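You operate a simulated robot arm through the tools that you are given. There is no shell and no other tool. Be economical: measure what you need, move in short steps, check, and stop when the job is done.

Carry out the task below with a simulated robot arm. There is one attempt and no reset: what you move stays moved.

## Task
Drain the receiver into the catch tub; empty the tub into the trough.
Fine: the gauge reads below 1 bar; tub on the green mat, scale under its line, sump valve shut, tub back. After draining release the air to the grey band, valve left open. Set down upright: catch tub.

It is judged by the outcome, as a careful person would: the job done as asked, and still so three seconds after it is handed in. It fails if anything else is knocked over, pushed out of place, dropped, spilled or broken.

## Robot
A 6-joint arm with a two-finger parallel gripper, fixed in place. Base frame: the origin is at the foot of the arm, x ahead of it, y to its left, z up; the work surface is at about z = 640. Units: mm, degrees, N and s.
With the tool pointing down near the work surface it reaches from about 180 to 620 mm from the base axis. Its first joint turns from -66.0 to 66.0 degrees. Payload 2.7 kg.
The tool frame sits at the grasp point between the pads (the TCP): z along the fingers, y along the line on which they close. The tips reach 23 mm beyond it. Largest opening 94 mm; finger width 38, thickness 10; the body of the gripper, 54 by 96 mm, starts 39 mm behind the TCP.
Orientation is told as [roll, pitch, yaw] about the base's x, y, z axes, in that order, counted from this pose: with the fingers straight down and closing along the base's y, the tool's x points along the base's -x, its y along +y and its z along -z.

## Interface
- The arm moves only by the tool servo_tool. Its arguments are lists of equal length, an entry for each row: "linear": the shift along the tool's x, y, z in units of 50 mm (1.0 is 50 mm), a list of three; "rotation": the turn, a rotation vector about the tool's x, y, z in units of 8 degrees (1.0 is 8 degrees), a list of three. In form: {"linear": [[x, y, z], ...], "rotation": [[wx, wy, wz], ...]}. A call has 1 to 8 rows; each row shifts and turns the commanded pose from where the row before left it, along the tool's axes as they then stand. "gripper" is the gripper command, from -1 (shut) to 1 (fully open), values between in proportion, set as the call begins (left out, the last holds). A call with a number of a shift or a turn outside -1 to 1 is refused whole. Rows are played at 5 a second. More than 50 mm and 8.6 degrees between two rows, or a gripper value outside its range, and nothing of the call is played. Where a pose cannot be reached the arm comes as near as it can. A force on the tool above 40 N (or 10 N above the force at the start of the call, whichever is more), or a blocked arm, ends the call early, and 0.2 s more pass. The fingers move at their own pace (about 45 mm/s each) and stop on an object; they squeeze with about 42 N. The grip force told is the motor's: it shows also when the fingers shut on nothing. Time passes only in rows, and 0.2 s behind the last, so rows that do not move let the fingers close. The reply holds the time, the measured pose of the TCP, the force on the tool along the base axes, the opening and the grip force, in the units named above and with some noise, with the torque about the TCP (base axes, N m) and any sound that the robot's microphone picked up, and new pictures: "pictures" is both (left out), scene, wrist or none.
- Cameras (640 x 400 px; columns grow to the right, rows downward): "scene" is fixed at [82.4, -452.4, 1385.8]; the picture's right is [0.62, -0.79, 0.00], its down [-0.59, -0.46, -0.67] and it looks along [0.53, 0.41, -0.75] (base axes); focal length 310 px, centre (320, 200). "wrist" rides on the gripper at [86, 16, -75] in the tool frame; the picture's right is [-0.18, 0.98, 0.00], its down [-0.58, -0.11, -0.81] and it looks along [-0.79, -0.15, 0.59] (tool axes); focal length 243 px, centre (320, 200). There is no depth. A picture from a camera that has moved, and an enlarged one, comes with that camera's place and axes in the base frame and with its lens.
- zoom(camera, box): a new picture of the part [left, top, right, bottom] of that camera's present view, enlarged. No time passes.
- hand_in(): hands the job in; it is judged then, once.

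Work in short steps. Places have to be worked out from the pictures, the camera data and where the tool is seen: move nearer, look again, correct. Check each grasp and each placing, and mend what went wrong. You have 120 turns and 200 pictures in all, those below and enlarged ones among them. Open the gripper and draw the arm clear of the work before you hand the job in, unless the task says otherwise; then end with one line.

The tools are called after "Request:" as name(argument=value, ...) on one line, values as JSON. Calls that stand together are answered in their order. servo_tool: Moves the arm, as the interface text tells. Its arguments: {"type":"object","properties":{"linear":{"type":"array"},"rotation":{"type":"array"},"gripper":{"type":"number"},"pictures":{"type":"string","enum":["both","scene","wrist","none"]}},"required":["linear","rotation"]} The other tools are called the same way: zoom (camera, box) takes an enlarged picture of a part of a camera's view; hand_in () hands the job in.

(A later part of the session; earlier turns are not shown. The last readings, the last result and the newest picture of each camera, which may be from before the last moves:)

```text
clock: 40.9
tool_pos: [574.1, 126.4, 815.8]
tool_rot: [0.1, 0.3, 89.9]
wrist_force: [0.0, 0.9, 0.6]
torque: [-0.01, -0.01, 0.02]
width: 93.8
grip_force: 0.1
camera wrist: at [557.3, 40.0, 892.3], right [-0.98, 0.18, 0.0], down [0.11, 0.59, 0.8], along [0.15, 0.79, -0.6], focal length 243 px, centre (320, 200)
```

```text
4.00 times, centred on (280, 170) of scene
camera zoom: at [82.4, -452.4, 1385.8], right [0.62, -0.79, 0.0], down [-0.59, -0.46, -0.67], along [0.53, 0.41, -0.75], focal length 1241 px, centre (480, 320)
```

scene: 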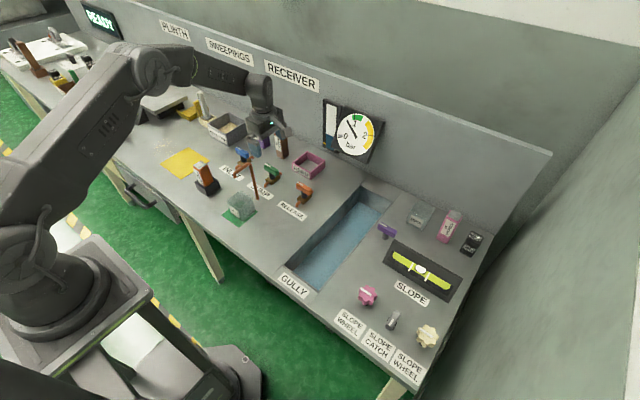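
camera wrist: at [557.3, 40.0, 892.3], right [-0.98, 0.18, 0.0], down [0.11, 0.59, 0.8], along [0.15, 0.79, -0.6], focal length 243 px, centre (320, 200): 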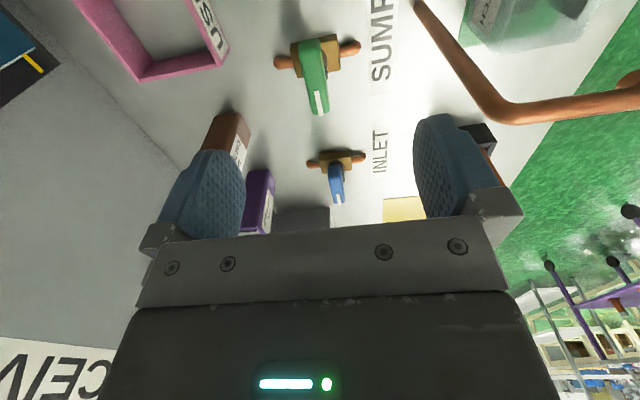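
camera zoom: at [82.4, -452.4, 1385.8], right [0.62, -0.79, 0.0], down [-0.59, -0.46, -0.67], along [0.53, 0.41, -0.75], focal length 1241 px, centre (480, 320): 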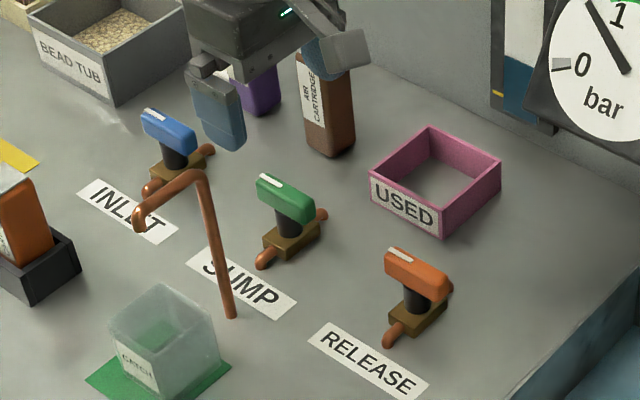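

The wrist view puts the sump handle near (580,134), z≈702, lying along y. I shift over it and go down to z≈760 for a better look.

Request:
servo_tool(linear=[[-0.15, -0.12, 0.3], [0, 0, 0.5], [0, 0, 0.3]], rotation=[[0, 0, 0], [0, 0, 0], [0, 0, 0]])

Request:
zoom(camera="scene", box=[210, 120, 350, 220])

```text
clock: 41.7
tool_pos: [579.5, 132.3, 760.7]
tool_rot: [0.1, 0.4, 90.1]
wrist_force: [0.4, -0.6, -0.4]
torque: [0.01, 0.02, -0.03]
width: 94.0
grip_force: 0.1
camera wrist: at [563.4, 47.4, 837.2], right [-0.98, 0.18, 0.0], down [0.11, 0.59, 0.8], along [0.15, 0.79, -0.6], focal length 243 px, centre (320, 200)
```

scene: 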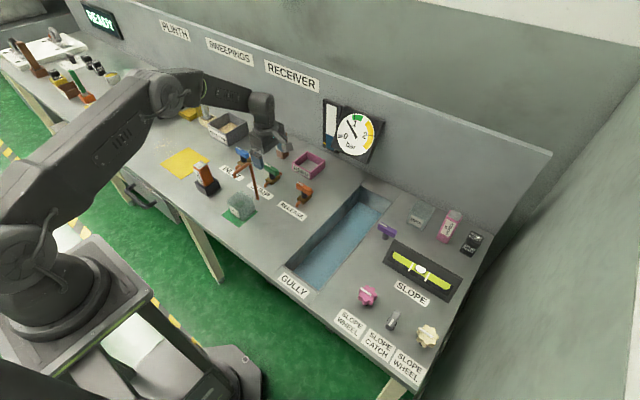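
wrist: 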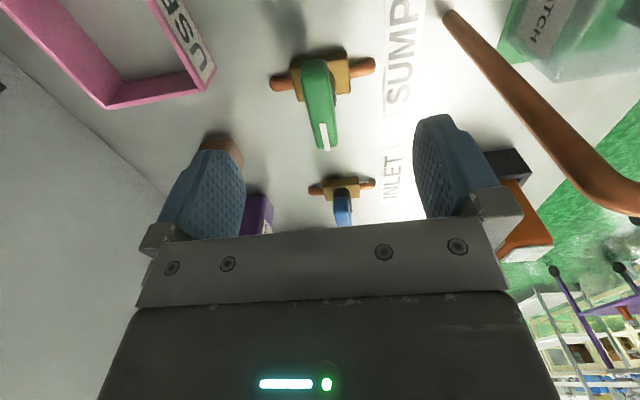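

```text
4.00 times, centred on (280, 170) of scene
camera zoom: at [82.4, -452.4, 1385.8], right [0.62, -0.79, 0.0], down [-0.59, -0.46, -0.67], along [0.53, 0.41, -0.75], focal length 1241 px, centre (480, 320)
```

zoom: 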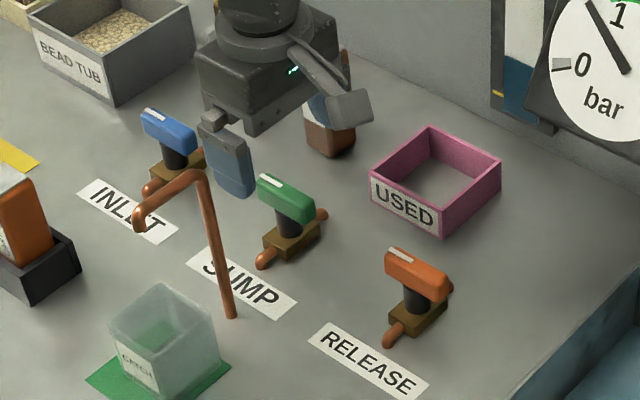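

The handle centre is at about (580,134), with the TCP nearly over it. I lower to z≈700 and close on it.

Request:
servo_tool(linear=[[-0.03, 0, 0.4], [0, 0, 0.4], [0, 0, 0.4]], rotation=[[0, 0, 0], [0, 0, 0], [0, 0, 0]], pictures="none")

Request:
servo_tool(linear=[[0, 0, 0], [0, 0, 0], [0, 0, 0], [0, 0, 0], [0, 0, 0], [0, 0, 0]], rotation=[[0, 0, 0], [0, 0, 0], [0, 0, 0], [0, 0, 0], [0, 0, 0], [0, 0, 0]], gripper=-1)

Request:
zoom(camera="scene", box=[300, 80, 390, 170])

```text
clock: 42.5
tool_pos: [579.4, 133.8, 701.3]
tool_rot: [0.0, 0.4, 90.0]
wrist_force: [-0.2, 0.0, -0.4]
torque: [0.0, 0.01, 0.0]
width: 93.9
grip_force: 0.0
```

```text
clock: 43.9
tool_pos: [579.7, 133.1, 701.6]
tool_rot: [0.0, 0.4, 90.0]
wrist_force: [6.5, 0.8, -4.5]
torque: [-0.04, -0.21, -0.06]
width: 16.6
grip_force: 45.2
camera wrist: at [563.8, 48.3, 777.8], right [-0.98, 0.18, 0.0], down [0.11, 0.59, 0.8], along [0.15, 0.79, -0.6], focal length 243 px, centre (320, 200)
```

scene: 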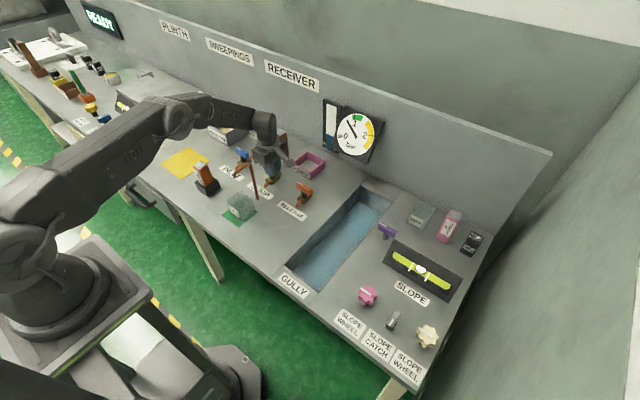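
wrist: 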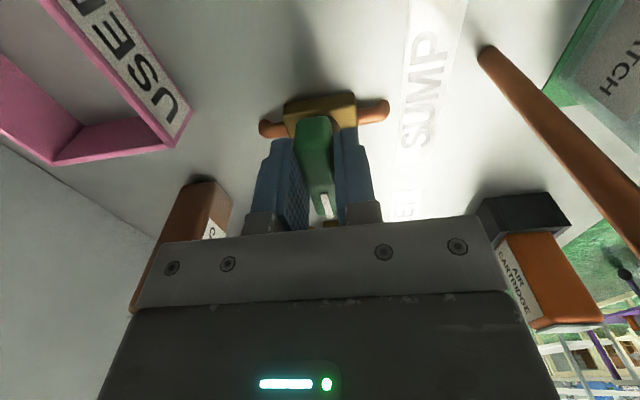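

```text
4.44 times, centred on (345, 125) of scene
camera zoom: at [82.6, -452.4, 1385.8], right [0.62, -0.79, 0.0], down [-0.59, -0.46, -0.67], along [0.53, 0.41, -0.75], focal length 1379 px, centre (209, 533)
```

zoom: 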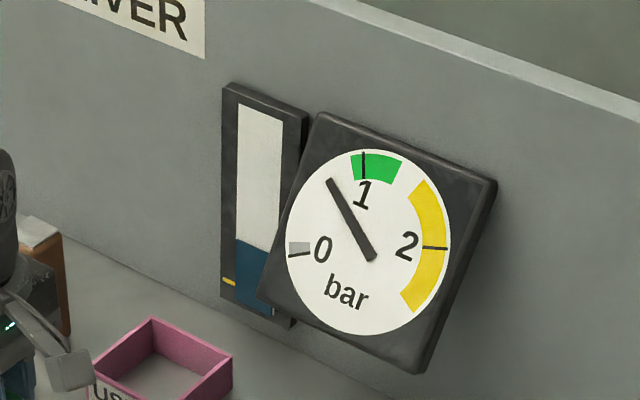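

The handle is gripped (16.6 mm). I test an 8° counter-clockwise turn and read the torque.

Request:
servo_tool(linear=[[0, 0, 0], [0, 0, 0]], rotation=[[0, 0, -0.5], [0, 0, -0.5]], pictures="none")

```text
clock: 44.5
tool_pos: [580.9, 133.7, 701.8]
tool_rot: [-0.1, 0.4, 98.1]
wrist_force: [21.5, 1.7, -9.8]
torque: [-0.13, -0.1, -0.16]
width: 16.7
grip_force: 44.9
```

It turns easily with low torque. The sideways +x force suggests the pivot is slightly further out, so I shift 2 mm in +x and continue with more turn.

Request:
servo_tool(linear=[[0, -0.04, 0], [0, 0, 0], [0, 0, 0]], rotation=[[0, 0, 0], [0, 0, -0.8], [0, 0, -0.8]])

Request:
zoom(camera="scene", box=[210, 80, 390, 220])

```text
clock: 45.3
tool_pos: [582.3, 133.6, 702.2]
tool_rot: [0.2, 0.4, 111.0]
wrist_force: [9.3, -4.0, 3.4]
torque: [0.08, -0.27, -0.05]
width: 16.8
grip_force: 45.0
camera wrist: at [598.0, 48.7, 777.8], right [-0.98, -0.18, 0.0], down [-0.11, 0.59, 0.8], along [-0.14, 0.79, -0.6], focal length 243 px, centre (320, 200)
```

scene: 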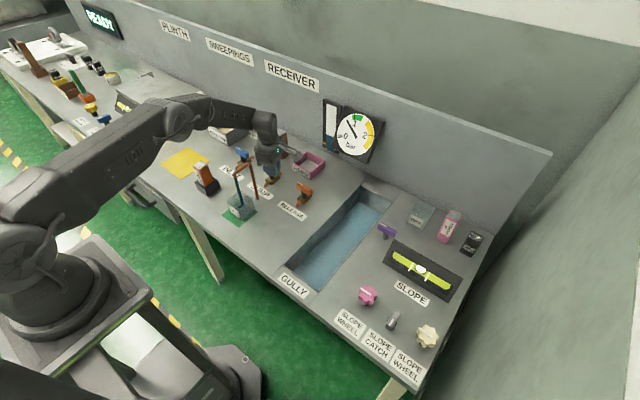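
wrist: 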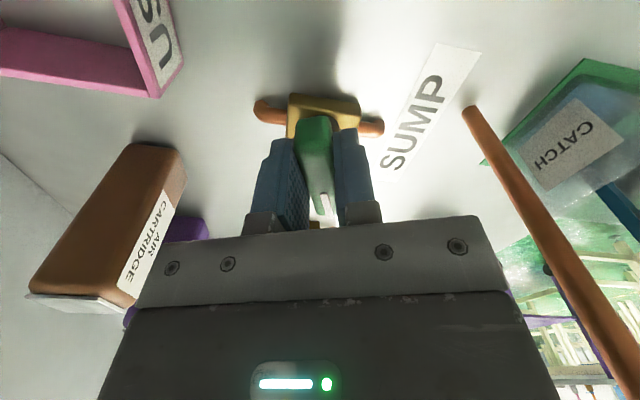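

```text
2.86 times, centred on (300, 150) of scene
camera zoom: at [82.5, -452.5, 1385.8], right [0.62, -0.79, 0.0], down [-0.59, -0.46, -0.67], along [0.53, 0.41, -0.75], focal length 886 px, centre (377, 343)
```

zoom: 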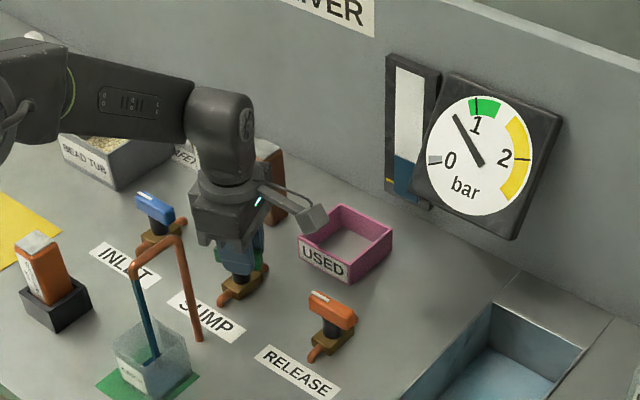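

Liquid is flowing into the tub. I hold and watch the scale and the tub.

Request:
servo_tool(linear=[[0, 0, 0], [0, 0, 0], [0, 0, 0], [0, 0, 0]], rotation=[[0, 0, 0], [0, 0, 0], [0, 0, 0], [0, 0, 0]], pictures="none")

Request:
zoom(camera="scene", box=[210, 80, 390, 220])

```text
clock: 46.3
tool_pos: [582.7, 134.5, 702.1]
tool_rot: [0.1, 0.3, 110.9]
wrist_force: [12.5, -7.3, 5.0]
torque: [-0.17, -0.5, -0.05]
width: 16.8
grip_force: 44.9
```

```text
2.86 times, centred on (300, 150) of scene
camera zoom: at [82.5, -452.6, 1385.8], right [0.62, -0.79, 0.0], down [-0.59, -0.46, -0.67], along [0.53, 0.41, -0.75], focal length 886 px, centre (377, 343)
```

zoom: 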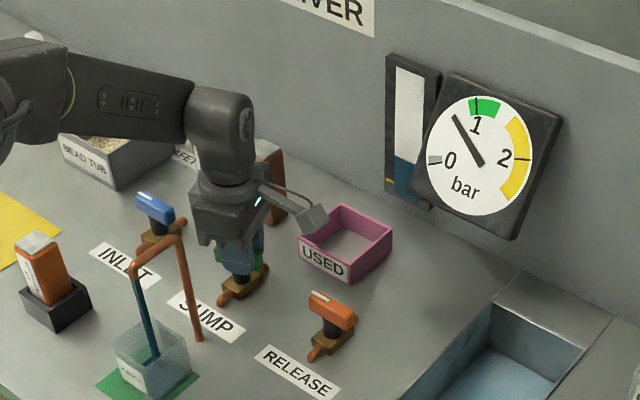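

Request:
servo_tool(linear=[[0, 0, 0], [0, 0, 0], [0, 0, 0], [0, 0, 0], [0, 0, 0], [0, 0, 0], [0, 0, 0], [0, 0, 0]], rotation=[[0, 0, 0], [0, 0, 0], [0, 0, 0], [0, 0, 0], [0, 0, 0], [0, 0, 0], [0, 0, 0], [0, 0, 0]], pictures="none")

Request:
zoom(camera="scene", box=[305, 85, 385, 165])

Request:
zoom(camera="scene", box=[205, 160, 285, 225])

```text
clock: 48.1
tool_pos: [581.8, 133.1, 701.2]
tool_rot: [0.0, 0.5, 110.8]
wrist_force: [15.8, -11.0, 9.0]
torque: [-0.01, -0.45, -0.07]
width: 16.9
grip_force: 45.1
```

```text
5.00 times, centred on (345, 125) of scene
camera zoom: at [82.5, -452.6, 1385.7], right [0.62, -0.79, 0.0], down [-0.59, -0.46, -0.67], along [0.53, 0.41, -0.75], focal length 1551 px, centre (195, 575)
```

zoom: 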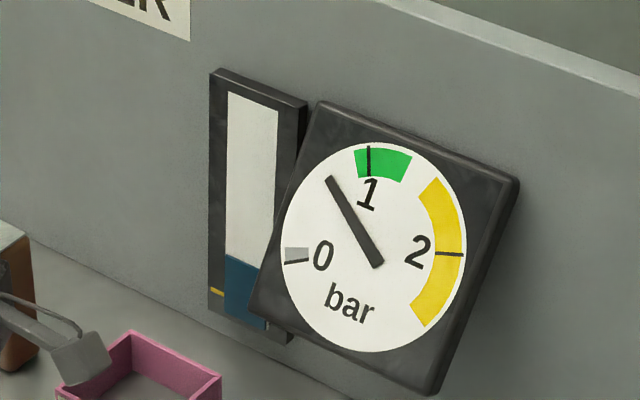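

```text
6.15 times, centred on (245, 192) of scene
camera zoom: at [82.5, -452.6, 1385.7], right [0.62, -0.79, 0.0], down [-0.59, -0.46, -0.67], along [0.53, 0.41, -0.75], focal length 1910 px, centre (782, 246)
```

zoom: 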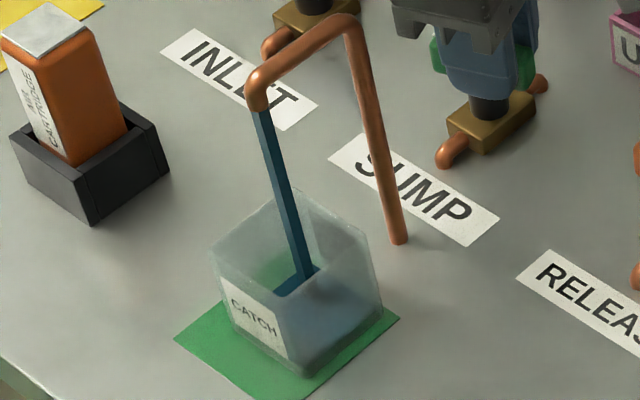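

Level is dropping slowly and the tub is filling. I keep watching closely.

Request:
servo_tool(linear=[[0, 0, 0], [0, 0, 0], [0, 0, 0], [0, 0, 0], [0, 0, 0], [0, 0, 0], [0, 0, 0], [0, 0, 0]], rotation=[[0, 0, 0], [0, 0, 0], [0, 0, 0], [0, 0, 0], [0, 0, 0], [0, 0, 0], [0, 0, 0], [0, 0, 0]], pictures="none")

Request:
zoom(camera="scene", box=[305, 85, 385, 165])

Request:
zoom(camera="scene", box=[205, 160, 285, 225])

```text
clock: 49.9
tool_pos: [582.6, 133.7, 702.1]
tool_rot: [0.2, 0.4, 110.8]
wrist_force: [16.0, -11.2, 8.7]
torque: [0.14, -0.35, -0.08]
width: 16.8
grip_force: 45.0
```

```text
5.00 times, centred on (345, 125) of scene
camera zoom: at [82.5, -452.7, 1385.7], right [0.62, -0.79, 0.0], down [-0.59, -0.46, -0.67], along [0.53, 0.41, -0.74], focal length 1551 px, centre (195, 575)
```

zoom: 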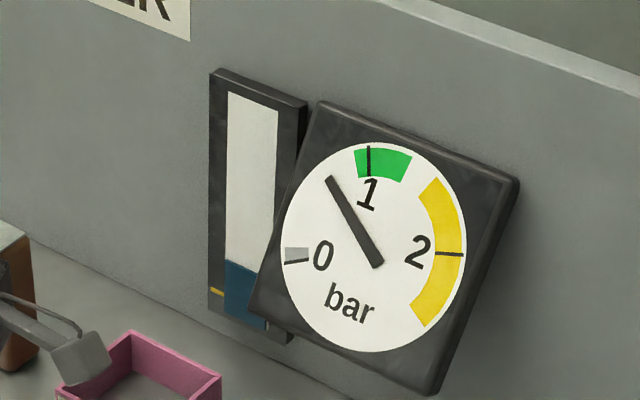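

```text
6.15 times, centred on (245, 192) of scene
camera zoom: at [82.5, -452.7, 1385.7], right [0.62, -0.79, 0.0], down [-0.59, -0.46, -0.67], along [0.53, 0.41, -0.74], focal length 1910 px, centre (782, 246)
```

zoom: 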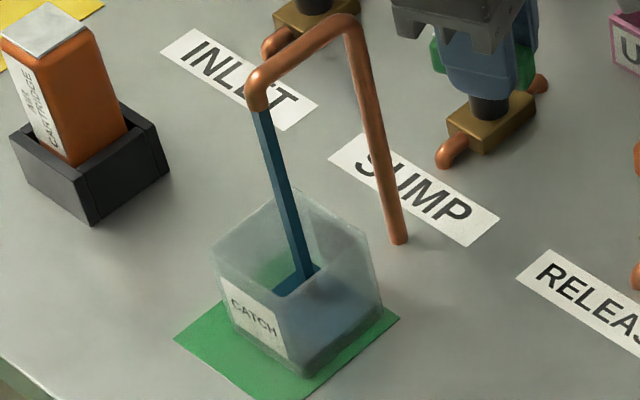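

Request:
servo_tool(linear=[[0, 0, 0], [0, 0, 0], [0, 0, 0], [0, 0, 0], [0, 0, 0], [0, 0, 0], [0, 0, 0], [0, 0, 0]], rotation=[[0, 0, 0], [0, 0, 0], [0, 0, 0], [0, 0, 0], [0, 0, 0], [0, 0, 0], [0, 0, 0], [0, 0, 0]], pictures="none")

Request:
servo_tool(linear=[[0, 0, 0], [0, 0, 0], [0, 0, 0], [0, 0, 0], [0, 0, 0], [0, 0, 0], [0, 0, 0], [0, 0, 0]], rotation=[[0, 0, 0], [0, 0, 0], [0, 0, 0], [0, 0, 0], [0, 0, 0], [0, 0, 0], [0, 0, 0], [0, 0, 0]], pictures="none")

Request:
zoom(camera="scene", box=[305, 85, 385, 165])

Request:
zoom(camera="scene", box=[205, 160, 285, 225])

```text
clock: 51.7
tool_pos: [582.2, 134.4, 702.6]
tool_rot: [0.1, 0.4, 110.8]
wrist_force: [15.5, -12.1, 8.4]
torque: [0.13, -0.38, -0.07]
width: 16.9
grip_force: 44.9
```

```text
clock: 53.5
tool_pos: [582.6, 133.4, 702.6]
tool_rot: [0.1, 0.3, 110.7]
wrist_force: [16.2, -11.8, 9.0]
torque: [0.11, -0.42, -0.08]
width: 16.8
grip_force: 45.0
```

```text
5.00 times, centred on (345, 125) of scene
camera zoom: at [82.5, -452.7, 1385.7], right [0.62, -0.79, 0.0], down [-0.59, -0.46, -0.67], along [0.53, 0.41, -0.74], focal length 1551 px, centre (195, 575)
```

zoom: 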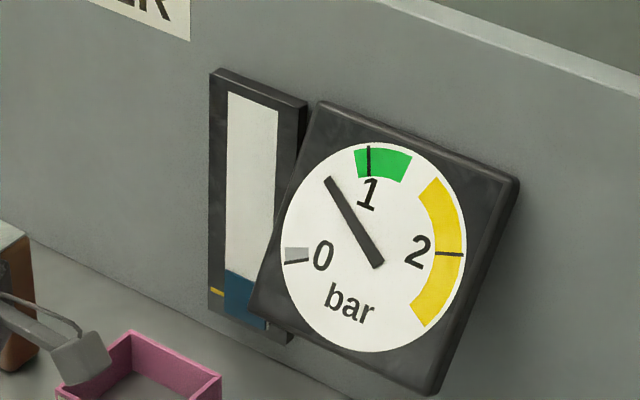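

```text
6.15 times, centred on (245, 192) of scene
camera zoom: at [82.5, -452.7, 1385.7], right [0.62, -0.79, 0.0], down [-0.59, -0.46, -0.67], along [0.53, 0.41, -0.74], focal length 1910 px, centre (782, 246)
```

zoom: 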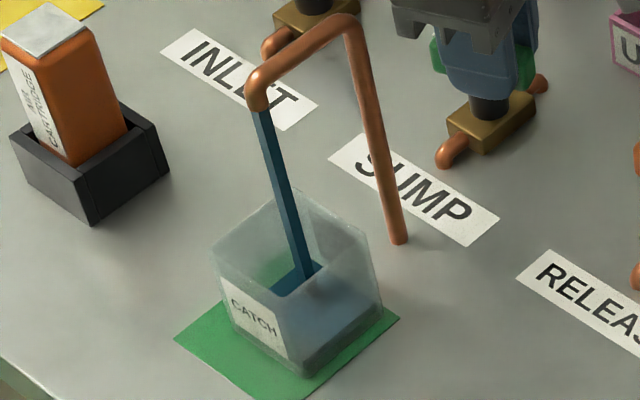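

About 3 px/s with ~25 px to go, and the tub has room. I wait 5.4 s.

Request:
servo_tool(linear=[[0, 0, 0], [0, 0, 0], [0, 0, 0], [0, 0, 0], [0, 0, 0], [0, 0, 0], [0, 0, 0], [0, 0, 0]], rotation=[[0, 0, 0], [0, 0, 0], [0, 0, 0], [0, 0, 0], [0, 0, 0], [0, 0, 0], [0, 0, 0], [0, 0, 0]], pictures="none")

Request:
servo_tool(linear=[[0, 0, 0], [0, 0, 0], [0, 0, 0], [0, 0, 0], [0, 0, 0], [0, 0, 0], [0, 0, 0], [0, 0, 0]], rotation=[[0, 0, 0], [0, 0, 0], [0, 0, 0], [0, 0, 0], [0, 0, 0], [0, 0, 0], [0, 0, 0], [0, 0, 0]], pictures="none")

Request:
servo_tool(linear=[[0, 0, 0], [0, 0, 0], [0, 0, 0], [0, 0, 0], [0, 0, 0], [0, 0, 0], [0, 0, 0], [0, 0, 0]], rotation=[[0, 0, 0], [0, 0, 0], [0, 0, 0], [0, 0, 0], [0, 0, 0], [0, 0, 0], [0, 0, 0], [0, 0, 0]], pictures="none")

Request:
zoom(camera="scene", box=[305, 85, 385, 165])

Request:
zoom(camera="scene", box=[205, 160, 285, 225])

```text
clock: 55.3
tool_pos: [582.6, 134.5, 702.5]
tool_rot: [0.2, 0.4, 110.8]
wrist_force: [15.0, -12.3, 8.9]
torque: [0.1, -0.39, -0.08]
width: 16.8
grip_force: 44.5
```

```text
clock: 57.1
tool_pos: [583.2, 133.8, 701.0]
tool_rot: [0.0, 0.4, 110.8]
wrist_force: [16.3, -11.0, 9.2]
torque: [0.1, -0.41, -0.08]
width: 17.0
grip_force: 45.1
```

```text
clock: 58.9
tool_pos: [582.2, 134.7, 701.8]
tool_rot: [0.1, 0.4, 110.7]
wrist_force: [15.7, -12.2, 8.8]
torque: [0.08, -0.41, -0.07]
width: 16.8
grip_force: 45.3
```

```text
5.00 times, centred on (345, 125) of scene
camera zoom: at [82.5, -452.7, 1385.7], right [0.62, -0.79, 0.0], down [-0.59, -0.46, -0.67], along [0.53, 0.41, -0.75], focal length 1551 px, centre (195, 575)
```

zoom: 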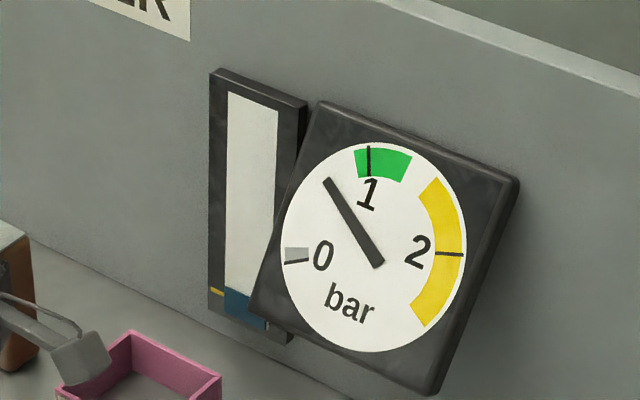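

```text
6.15 times, centred on (245, 192) of scene
camera zoom: at [82.5, -452.7, 1385.7], right [0.62, -0.79, 0.0], down [-0.59, -0.46, -0.67], along [0.53, 0.41, -0.75], focal length 1910 px, centre (782, 246)
```

zoom: 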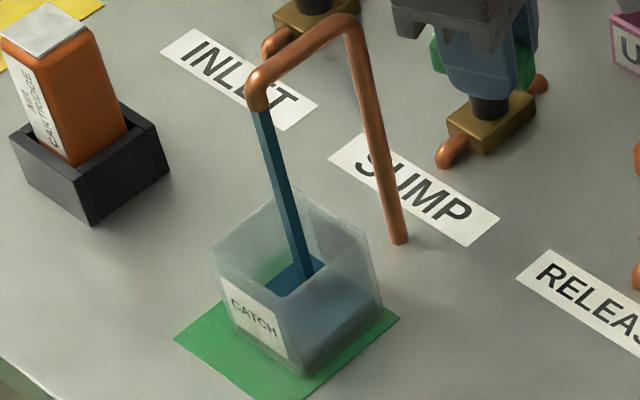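

Nearly at the line. I wait another 4.6 s.

Request:
servo_tool(linear=[[0, 0, 0], [0, 0, 0], [0, 0, 0], [0, 0, 0], [0, 0, 0], [0, 0, 0], [0, 0, 0], [0, 0, 0]], rotation=[[0, 0, 0], [0, 0, 0], [0, 0, 0], [0, 0, 0], [0, 0, 0], [0, 0, 0], [0, 0, 0], [0, 0, 0]], pictures="none")

Request:
servo_tool(linear=[[0, 0, 0], [0, 0, 0], [0, 0, 0], [0, 0, 0], [0, 0, 0], [0, 0, 0], [0, 0, 0], [0, 0, 0]], rotation=[[0, 0, 0], [0, 0, 0], [0, 0, 0], [0, 0, 0], [0, 0, 0], [0, 0, 0], [0, 0, 0], [0, 0, 0]], pictures="none")

Request:
zoom(camera="scene", box=[320, 115, 370, 155])

Request:
zoom(camera="scene", box=[205, 160, 285, 225])

```text
clock: 60.7
tool_pos: [582.1, 134.1, 701.5]
tool_rot: [0.1, 0.4, 110.9]
wrist_force: [16.0, -11.5, 8.1]
torque: [0.05, -0.42, -0.07]
width: 17.2
grip_force: 45.1
```

```text
clock: 62.5
tool_pos: [582.2, 134.4, 701.2]
tool_rot: [0.1, 0.4, 110.8]
wrist_force: [15.1, -11.2, 7.7]
torque: [0.0, -0.39, -0.06]
width: 16.9
grip_force: 45.1
```

```text
10.00 times, centred on (345, 135) of scene
camera zoom: at [82.5, -452.7, 1385.7], right [0.62, -0.79, 0.0], down [-0.59, -0.46, -0.67], along [0.53, 0.41, -0.75], focal length 3103 px, centre (70, 850)
```

zoom: 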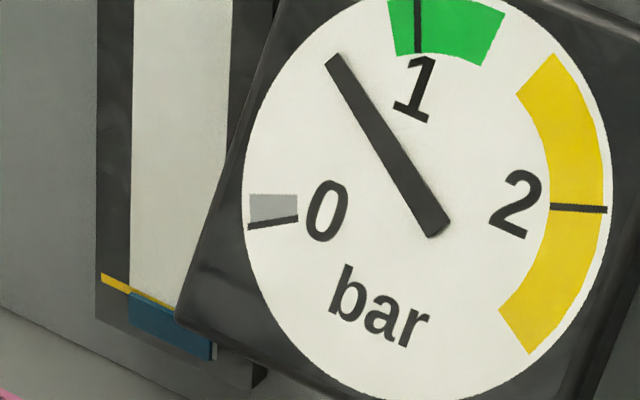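

```text
6.15 times, centred on (245, 192) of scene
camera zoom: at [82.5, -452.7, 1385.7], right [0.62, -0.79, 0.0], down [-0.59, -0.46, -0.67], along [0.53, 0.41, -0.75], focal length 1910 px, centre (782, 246)
```

zoom: 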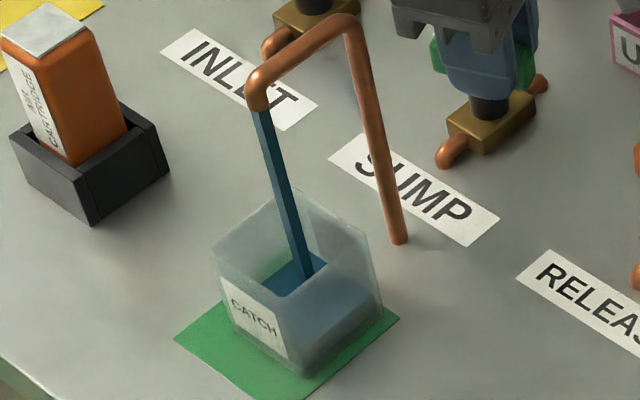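

Right at the line. I allow about 2.6 s more for margin, then check.

Request:
servo_tool(linear=[[0, 0, 0], [0, 0, 0], [0, 0, 0], [0, 0, 0], [0, 0, 0], [0, 0, 0], [0, 0, 0], [0, 0, 0]], rotation=[[0, 0, 0], [0, 0, 0], [0, 0, 0], [0, 0, 0], [0, 0, 0], [0, 0, 0], [0, 0, 0], [0, 0, 0]], pictures="none")

Request:
servo_tool(linear=[[0, 0, 0], [0, 0, 0], [0, 0, 0]], rotation=[[0, 0, 0], [0, 0, 0], [0, 0, 0]], pictures="none")

Request:
zoom(camera="scene", box=[320, 115, 370, 155])

```text
clock: 64.3
tool_pos: [582.3, 134.0, 702.1]
tool_rot: [0.1, 0.4, 110.8]
wrist_force: [15.8, -11.4, 7.8]
torque: [0.04, -0.44, -0.05]
width: 16.8
grip_force: 44.5
```

```text
clock: 65.1
tool_pos: [582.7, 134.8, 701.7]
tool_rot: [0.1, 0.5, 110.8]
wrist_force: [17.3, -11.4, 8.4]
torque: [0.02, -0.47, -0.02]
width: 16.8
grip_force: 44.9
```

```text
10.00 times, centred on (345, 135) of scene
camera zoom: at [82.5, -452.7, 1385.7], right [0.62, -0.79, 0.0], down [-0.59, -0.46, -0.67], along [0.53, 0.41, -0.75], focal length 3103 px, centre (70, 850)
```

zoom: 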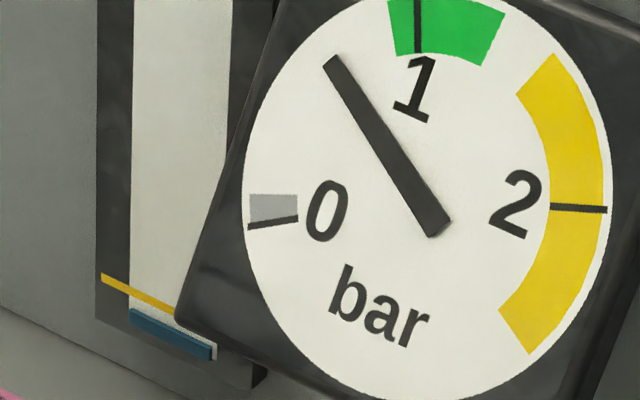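

The level is clearly below the line. I close the valve by turning back to yaw 90°.

Request:
servo_tool(linear=[[0, 0, 0], [0, 0, 0], [0, 0, 0], [0, 0, 0]], rotation=[[0, 0, 0.9], [0, 0, 0.9], [0, 0, 0.85], [0, 0, 0]])

Request:
zoom(camera="scene", box=[205, 120, 305, 220])

```text
clock: 66.1
tool_pos: [580.4, 133.5, 700.7]
tool_rot: [0.4, 0.5, 89.5]
wrist_force: [-19.8, -15.4, 29.9]
torque: [-0.15, -0.52, 0.56]
width: 16.8
grip_force: 44.7
camera wrist: at [563.7, 48.9, 777.7], right [-0.98, 0.19, 0.0], down [0.12, 0.59, 0.8], along [0.15, 0.79, -0.6], focal length 243 px, centre (320, 200)
```

scene: 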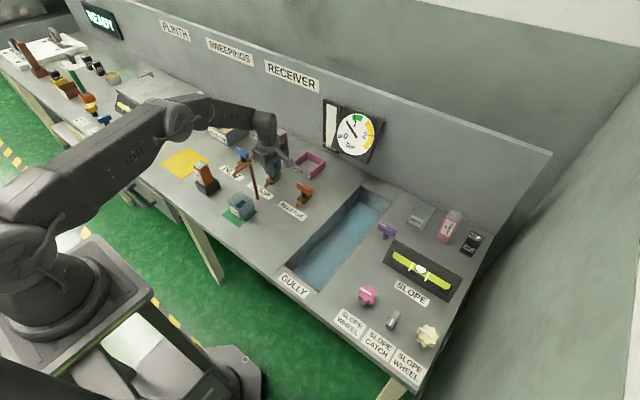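
wrist: 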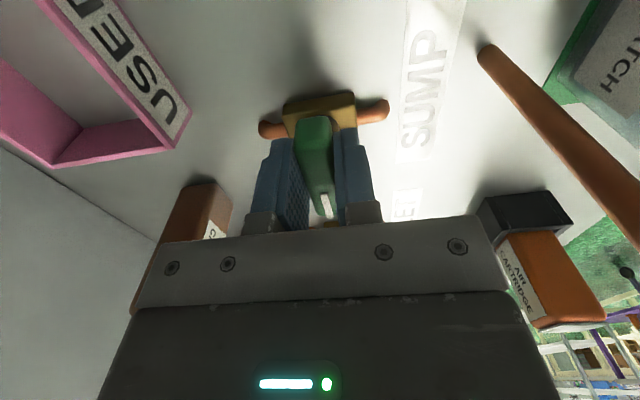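

```text
4.00 times, centred on (255, 170) of scene
camera zoom: at [81.5, -452.8, 1385.7], right [0.62, -0.79, 0.0], down [-0.59, -0.46, -0.67], along [0.53, 0.41, -0.74], focal length 1241 px, centre (580, 320)
```

zoom: 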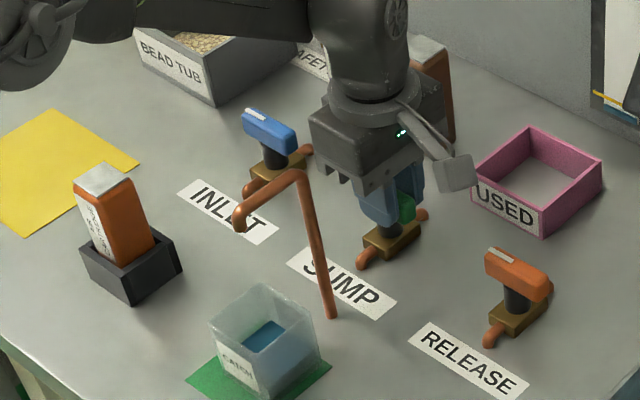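

The stream stopped and the valve is at its stop. I open the gripper and rise clear.

Request:
servo_tool(linear=[[0, 0, 0], [0, 0, 0], [0, 0, 0], [0, 0, 0], [0, 0, -0.5], [0, 0, -0.7], [0, 0, -0.7]], rotation=[[0, 0, 0], [0, 0, 0], [0, 0, 0], [0, 0, 0], [0, 0, 0], [0, 0, 0], [0, 0, 0]], gripper=1, pictures="none")

Request:
zoom(camera="scene", box=[205, 120, 305, 220])

```text
clock: 67.7
tool_pos: [582.4, 134.7, 796.1]
tool_rot: [0.1, 0.4, 89.6]
wrist_force: [-1.1, 0.4, -0.1]
torque: [0.02, 0.0, -0.01]
width: 93.9
grip_force: 0.0
```

```text
4.00 times, centred on (255, 170) of scene
camera zoom: at [82.4, -452.4, 1385.8], right [0.62, -0.79, 0.0], down [-0.59, -0.46, -0.67], along [0.53, 0.41, -0.75], focal length 1241 px, centre (580, 320)
```

zoom: 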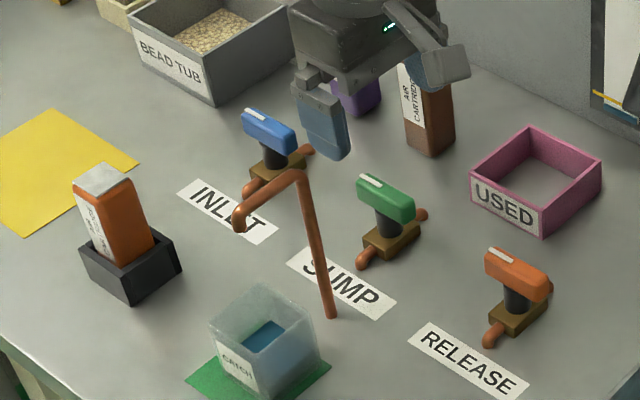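

Sump shut, no stream. Next the release valve: I move in −y to y≈−5.

Request:
servo_tool(linear=[[0.7, 0, 0], [0.7, 0, 0], [0.7, 0, 0], [0.7, 0, 0.5]], rotation=[[0, 0, 0], [0, 0, 0], [0, 0, 0], [0, 0, 0]])

```text
clock: 68.7
tool_pos: [581.3, -5.3, 772.6]
tool_rot: [0.1, 0.4, 89.8]
wrist_force: [-0.1, 0.4, -0.2]
torque: [0.01, 0.01, 0.0]
width: 94.0
grip_force: 0.0
camera wrist: at [564.1, -90.7, 848.7], right [-0.98, 0.19, 0.0], down [0.11, 0.59, 0.8], along [0.15, 0.79, -0.6], focal length 243 px, centre (320, 200)
```

scene: 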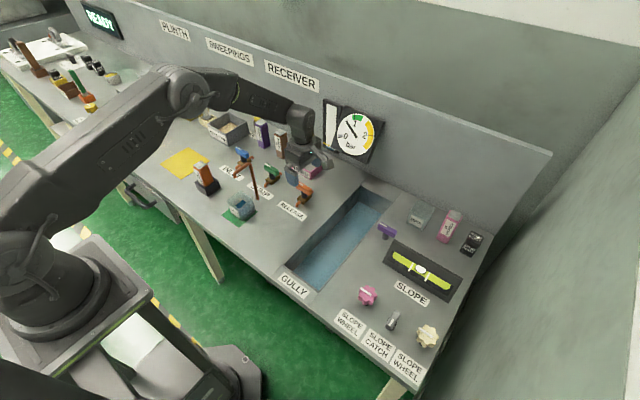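
wrist: 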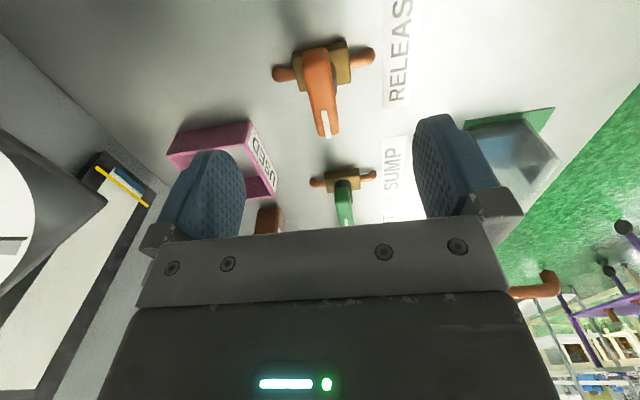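

Aligned over the release handle at about (581,−5). I descend and grip.

Request:
servo_tool(linear=[[0, 0, 0.47], [0, 0, 0.47], [0, 0, 0.47]], rotation=[[0, 0, 0], [0, 0, 0], [0, 0, 0]], pictures="none")

Request:
servo_tool(linear=[[0, 0, 0], [0, 0, 0], [0, 0, 0], [0, 0, 0], [0, 0, 0], [0, 0, 0]], rotation=[[0, 0, 0], [0, 0, 0], [0, 0, 0], [0, 0, 0], [0, 0, 0], [0, 0, 0]], gripper=-1, pictures="wrist")

```text
clock: 69.5
tool_pos: [580.6, -5.8, 702.0]
tool_rot: [0.0, 0.4, 89.6]
wrist_force: [0.2, -0.2, 0.3]
torque: [0.04, 0.0, 0.01]
width: 94.1
grip_force: 0.0
```

```text
clock: 70.9
tool_pos: [580.0, -4.9, 703.5]
tool_rot: [0.2, 0.4, 89.7]
wrist_force: [-9.3, -0.2, 4.6]
torque: [-0.02, -0.25, 0.42]
width: 16.7
grip_force: 45.1
camera wrist: at [563.6, -91.0, 777.6], right [-0.98, 0.19, 0.0], down [0.12, 0.59, 0.8], along [0.15, 0.79, -0.6], focal length 243 px, centre (320, 200)
```

wrist: 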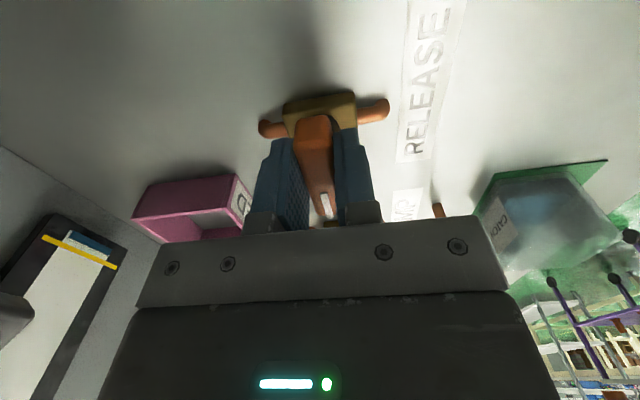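

Gripped. I turn counter-clockwise 24° and watch the gauge.

Request:
servo_tool(linear=[[0, 0, 0], [0, 0, 0], [0, 0, 0], [0, 0, 0]], rotation=[[0, 0, -0.75], [0, 0, -0.75], [0, 0, -0.75], [0, 0, -0.75]], pictures="none")

Request:
zoom(camera="scene", box=[260, 85, 400, 205])

```text
clock: 71.9
tool_pos: [582.2, -5.3, 701.5]
tool_rot: [-0.1, 0.4, 113.7]
wrist_force: [21.1, 0.5, -19.2]
torque: [0.53, 0.08, -0.11]
width: 16.9
grip_force: 45.0
```

```text
3.33 times, centred on (330, 145) of scene
camera zoom: at [83.2, -452.4, 1385.8], right [0.62, -0.79, 0.0], down [-0.59, -0.46, -0.67], along [0.53, 0.41, -0.75], focal length 1034 px, centre (287, 383)
```

zoom: 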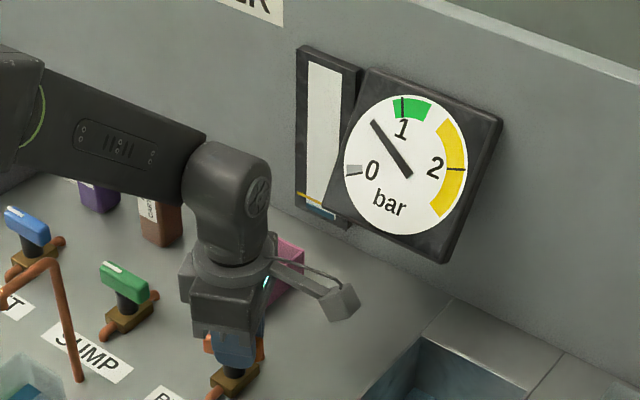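

The needle will start moving. I ease the side force (+2 mm x, slightly down) and turn another 24°.

Request:
servo_tool(linear=[[0.016, -0.037, 0.01], [0, 0, 0], [0, 0, 0], [0, 0, 0]], rotation=[[0, 0, 0], [0, 0, -1], [0, 0, -1], [0, 0, -1]], pictures="none")

Request:
zoom(camera="scene", box=[260, 85, 400, 205])

```text
clock: 72.9
tool_pos: [584.8, -5.1, 701.9]
tool_rot: [0.0, 0.4, 137.8]
wrist_force: [26.8, 13.4, -13.6]
torque: [1.08, 0.61, -0.16]
width: 16.9
grip_force: 45.5
```

```text
3.33 times, centred on (330, 145) of scene
camera zoom: at [83.2, -452.2, 1385.8], right [0.62, -0.79, 0.0], down [-0.59, -0.46, -0.67], along [0.53, 0.41, -0.75], focal length 1034 px, centre (287, 383)
```

zoom: 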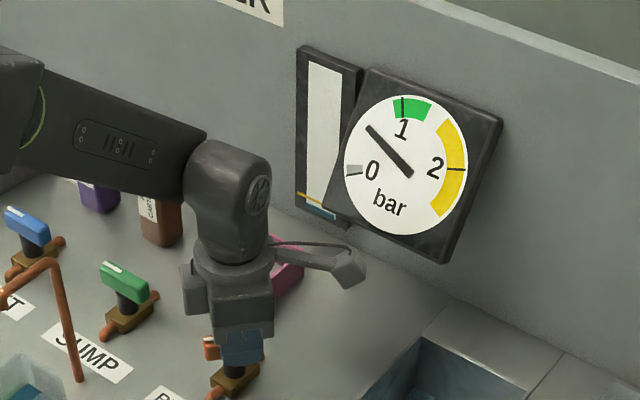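

Pressure is falling. I relieve the side force and open further.

Request:
servo_tool(linear=[[0.021, -0.051, 0.01], [0, 0, 0], [0, 0, 0], [0, 0, 0]], rotation=[[0, 0, 0], [0, 0, -1], [0, 0, -1], [0, 0, -1]], pictures="none")

Request:
zoom(camera="scene", box=[260, 85, 400, 205])

```text
clock: 73.9
tool_pos: [584.7, -1.9, 702.8]
tool_rot: [0.4, 0.1, 161.9]
wrist_force: [3.0, 24.6, 8.2]
torque: [0.92, 0.28, -0.19]
width: 17.0
grip_force: 45.1
```

```text
3.33 times, centred on (330, 145) of scene
camera zoom: at [82.3, -452.0, 1386.0], right [0.62, -0.79, 0.0], down [-0.59, -0.46, -0.67], along [0.53, 0.41, -0.75], focal length 1034 px, centre (287, 383)
```

zoom: 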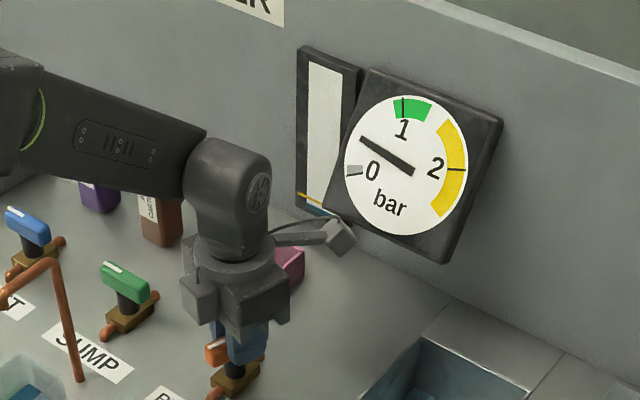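

The handle is open by about 72° and the needle is dropping. I relieve the force, open the gripper and rise.

Request:
servo_tool(linear=[[-0.015, -0.048, 0]], rotation=[[0, 0, 0]], pictures="none")

Request:
servo_tool(linear=[[0, 0, 0], [0, 0, 0], [0, 0, 0], [0, 0, 0], [0, 0, -0.5], [0, 0, -0.8], [0, 0, -0.8]], rotation=[[0, 0, 0], [0, 0, 0], [0, 0, 0], [0, 0, 0], [0, 0, 0], [0, 0, 0], [0, 0, 0]], gripper=1)

Request:
zoom(camera="scene", box=[260, 85, 400, 205])

```text
clock: 74.3
tool_pos: [585.4, -1.9, 702.3]
tool_rot: [0.4, 0.1, 161.7]
wrist_force: [5.5, 15.2, 11.8]
torque: [1.33, 1.02, -0.07]
width: 16.9
grip_force: 44.7
```

```text
clock: 75.9
tool_pos: [583.7, -0.3, 807.0]
tool_rot: [0.5, 0.0, 161.7]
wrist_force: [-0.7, -0.7, -0.2]
torque: [-0.02, -0.03, -0.01]
width: 93.9
grip_force: 0.0
camera wrist: at [661.1, -42.4, 881.2], right [-0.48, -0.87, 0.01], down [-0.52, 0.29, 0.81], along [-0.71, 0.39, -0.59], focal length 243 px, centre (320, 200)
```

scene: 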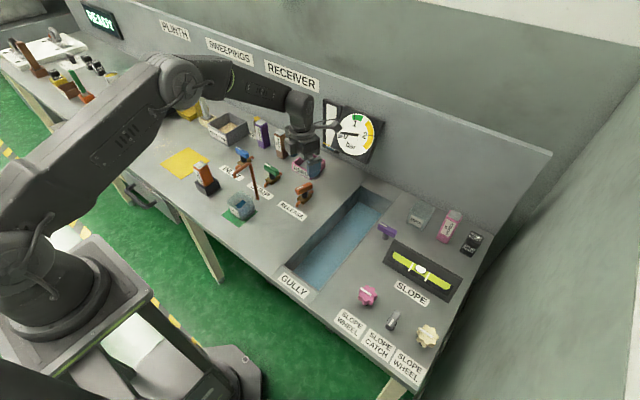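
wrist: 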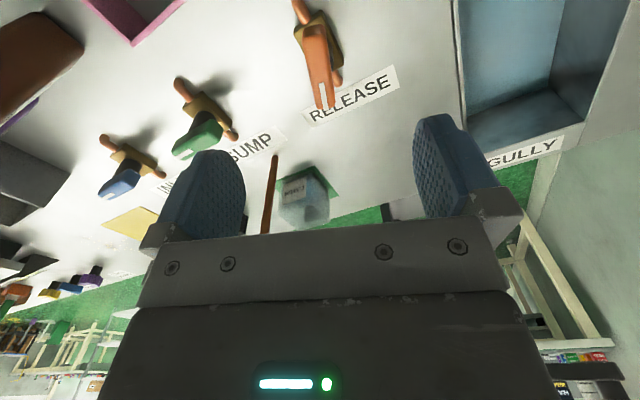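

```text
3.33 times, centred on (330, 145) of scene
camera zoom: at [82.4, -452.4, 1385.8], right [0.62, -0.79, 0.0], down [-0.59, -0.46, -0.67], along [0.53, 0.41, -0.75], focal length 1034 px, centre (287, 383)
```

zoom: 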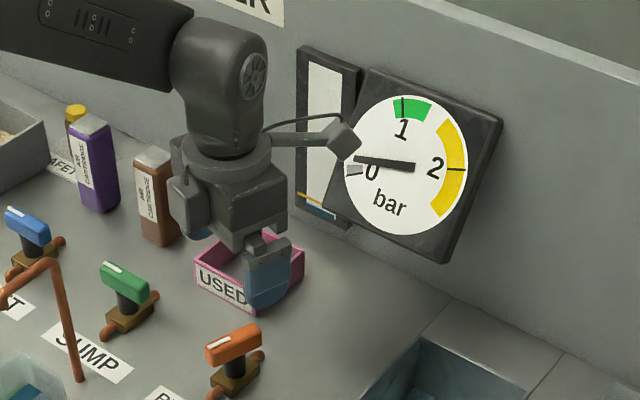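

The needle is dropping into the grey band. For the tub I'll grip across x at yaw 90 with the hand leaning toward −y. That stays under the spout and avoids the wrist singularity. For pouring I can then roll the hand over the other way, with the palm above the lip. First I yaw back to 90°.

Request:
servo_tool(linear=[[0, 0, 0], [0, 0, 0], [0, 0, 0], [0, 0, 0], [0, 0, 0], [0, 0, 0], [0, 0, 0], [0, 0, 0]], rotation=[[0, 0, 1], [0, 0, 1], [0, 0, 1], [0, 0, 1], [0, 0, 1], [0, 0, 1], [0, 0, 1], [0, 0, 1]], gripper=0.6, pictures="none")

Request:
servo_tool(linear=[[0, 0, 0], [0, 0.82, 0], [0, 0.82, 0], [0, 0.82, 0], [0, 0.82, 0]], rotation=[[0, 0, 0.96], [0, 0, 0], [0, 0, 0], [0, 0, 0], [0, 0, 0]], pictures="none")

Request:
zoom(camera="scene", box=[260, 85, 400, 205])

```text
clock: 77.7
tool_pos: [584.9, -1.6, 805.1]
tool_rot: [0.1, 0.4, 97.5]
wrist_force: [0.9, 0.0, 0.1]
torque: [0.0, -0.01, 0.02]
width: 75.2
grip_force: 0.0
```

```text
clock: 78.9
tool_pos: [419.9, -0.7, 805.7]
tool_rot: [-0.1, 0.4, 89.9]
wrist_force: [-0.3, -0.9, -0.3]
torque: [0.03, -0.03, 0.02]
width: 75.1
grip_force: 0.1
```

```text
3.33 times, centred on (330, 145) of scene
camera zoom: at [82.4, -452.4, 1385.8], right [0.62, -0.79, 0.0], down [-0.59, -0.46, -0.67], along [0.53, 0.41, -0.75], focal length 1034 px, centre (287, 383)
```

zoom: 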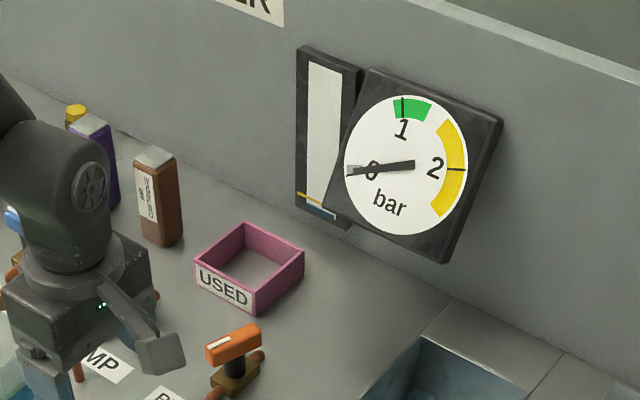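

The gauge is in the grey band. I lean the tool 32° (fingers toward +y) at this spot and look at the tub.

Request:
servo_tool(linear=[[0, 0, 0], [0, 0, 0], [0, 0, 0], [0, 0, 0]], rotation=[[0, -1, 0], [0, -1, 0], [0, -1, 0], [0, -1, 0]])

```text
clock: 79.9
tool_pos: [420.8, -1.5, 806.1]
tool_rot: [0.0, -31.7, 90.0]
wrist_force: [0.7, 0.4, 0.2]
torque: [0.0, 0.0, 0.0]
width: 75.2
grip_force: 0.2
camera wrist: at [404.8, -113.1, 824.9], right [-0.98, 0.16, 0.1], down [0.11, 0.07, 0.99], along [0.15, 0.98, -0.09], focal length 243 px, centre (320, 200)
```

scene: 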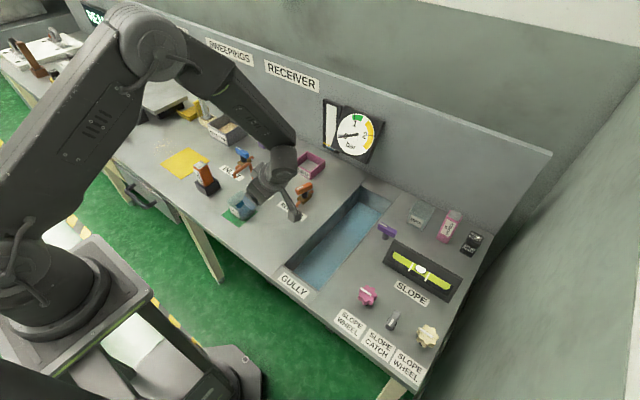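
wrist: 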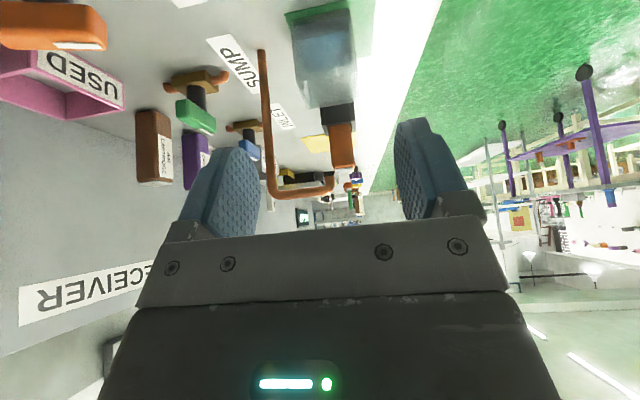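

Now I move onto the approach line behind and above the tub, advance 50 mm and recheck centring in x.

Request:
servo_tool(linear=[[-0.646, 0, 0.403], [0, 0, 0.5], [0, 0, 0.5]], rotation=[[0, 0, 0], [0, 0, 0], [0, 0, 0]])

Request:
zoom(camera="wrist", box=[160, 0, 480, 240])

Request:
zoom(camera="scene", box=[195, 140, 315, 230])

```text
clock: 80.7
tool_pos: [419.5, 63.2, 762.5]
tool_rot: [0.0, -31.6, 89.8]
wrist_force: [-0.3, -0.3, 0.1]
torque: [0.02, 0.02, -0.01]
width: 75.3
grip_force: 0.0
camera wrist: at [404.2, -48.4, 781.4], right [-0.98, 0.16, 0.1], down [0.11, 0.07, 0.99], along [0.15, 0.98, -0.09], focal length 243 px, centre (320, 200)
```

scene: 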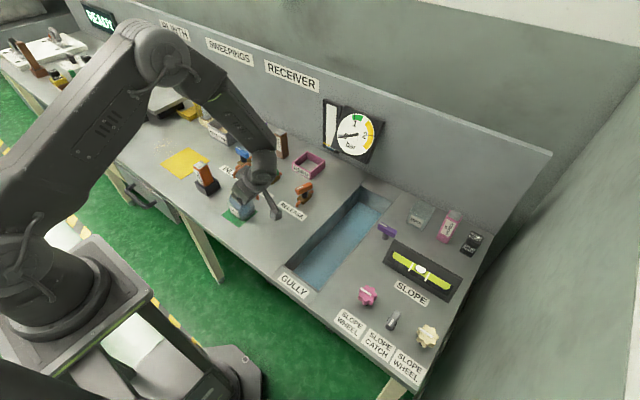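
wrist: 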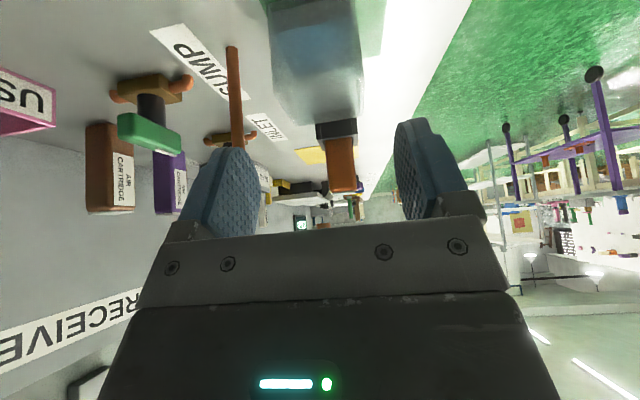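

```text
1.67 times, centred on (320, 120) of wrist
camera zoom: at [404.2, -48.4, 781.4], right [-0.98, 0.16, 0.1], down [0.11, 0.07, 0.99], along [0.15, 0.98, -0.09], focal length 404 px, centre (320, 333)
```

zoom: 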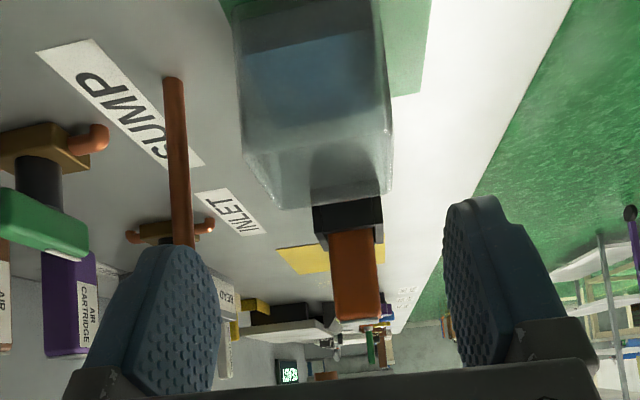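

```text
4.44 times, centred on (255, 185) of scene
camera zoom: at [82.4, -452.4, 1385.8], right [0.62, -0.79, 0.0], down [-0.59, -0.46, -0.67], along [0.53, 0.41, -0.75], focal length 1379 px, centre (609, 267)
```

zoom: 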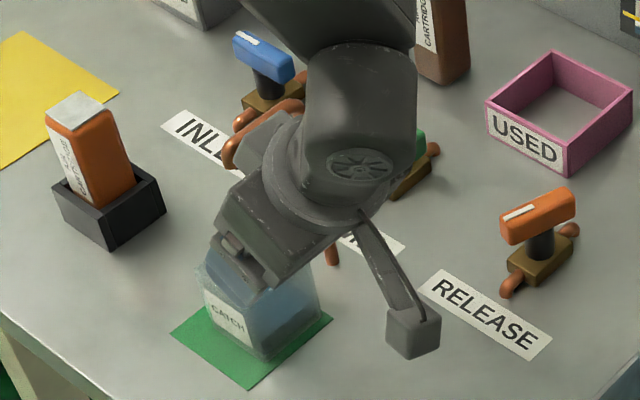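

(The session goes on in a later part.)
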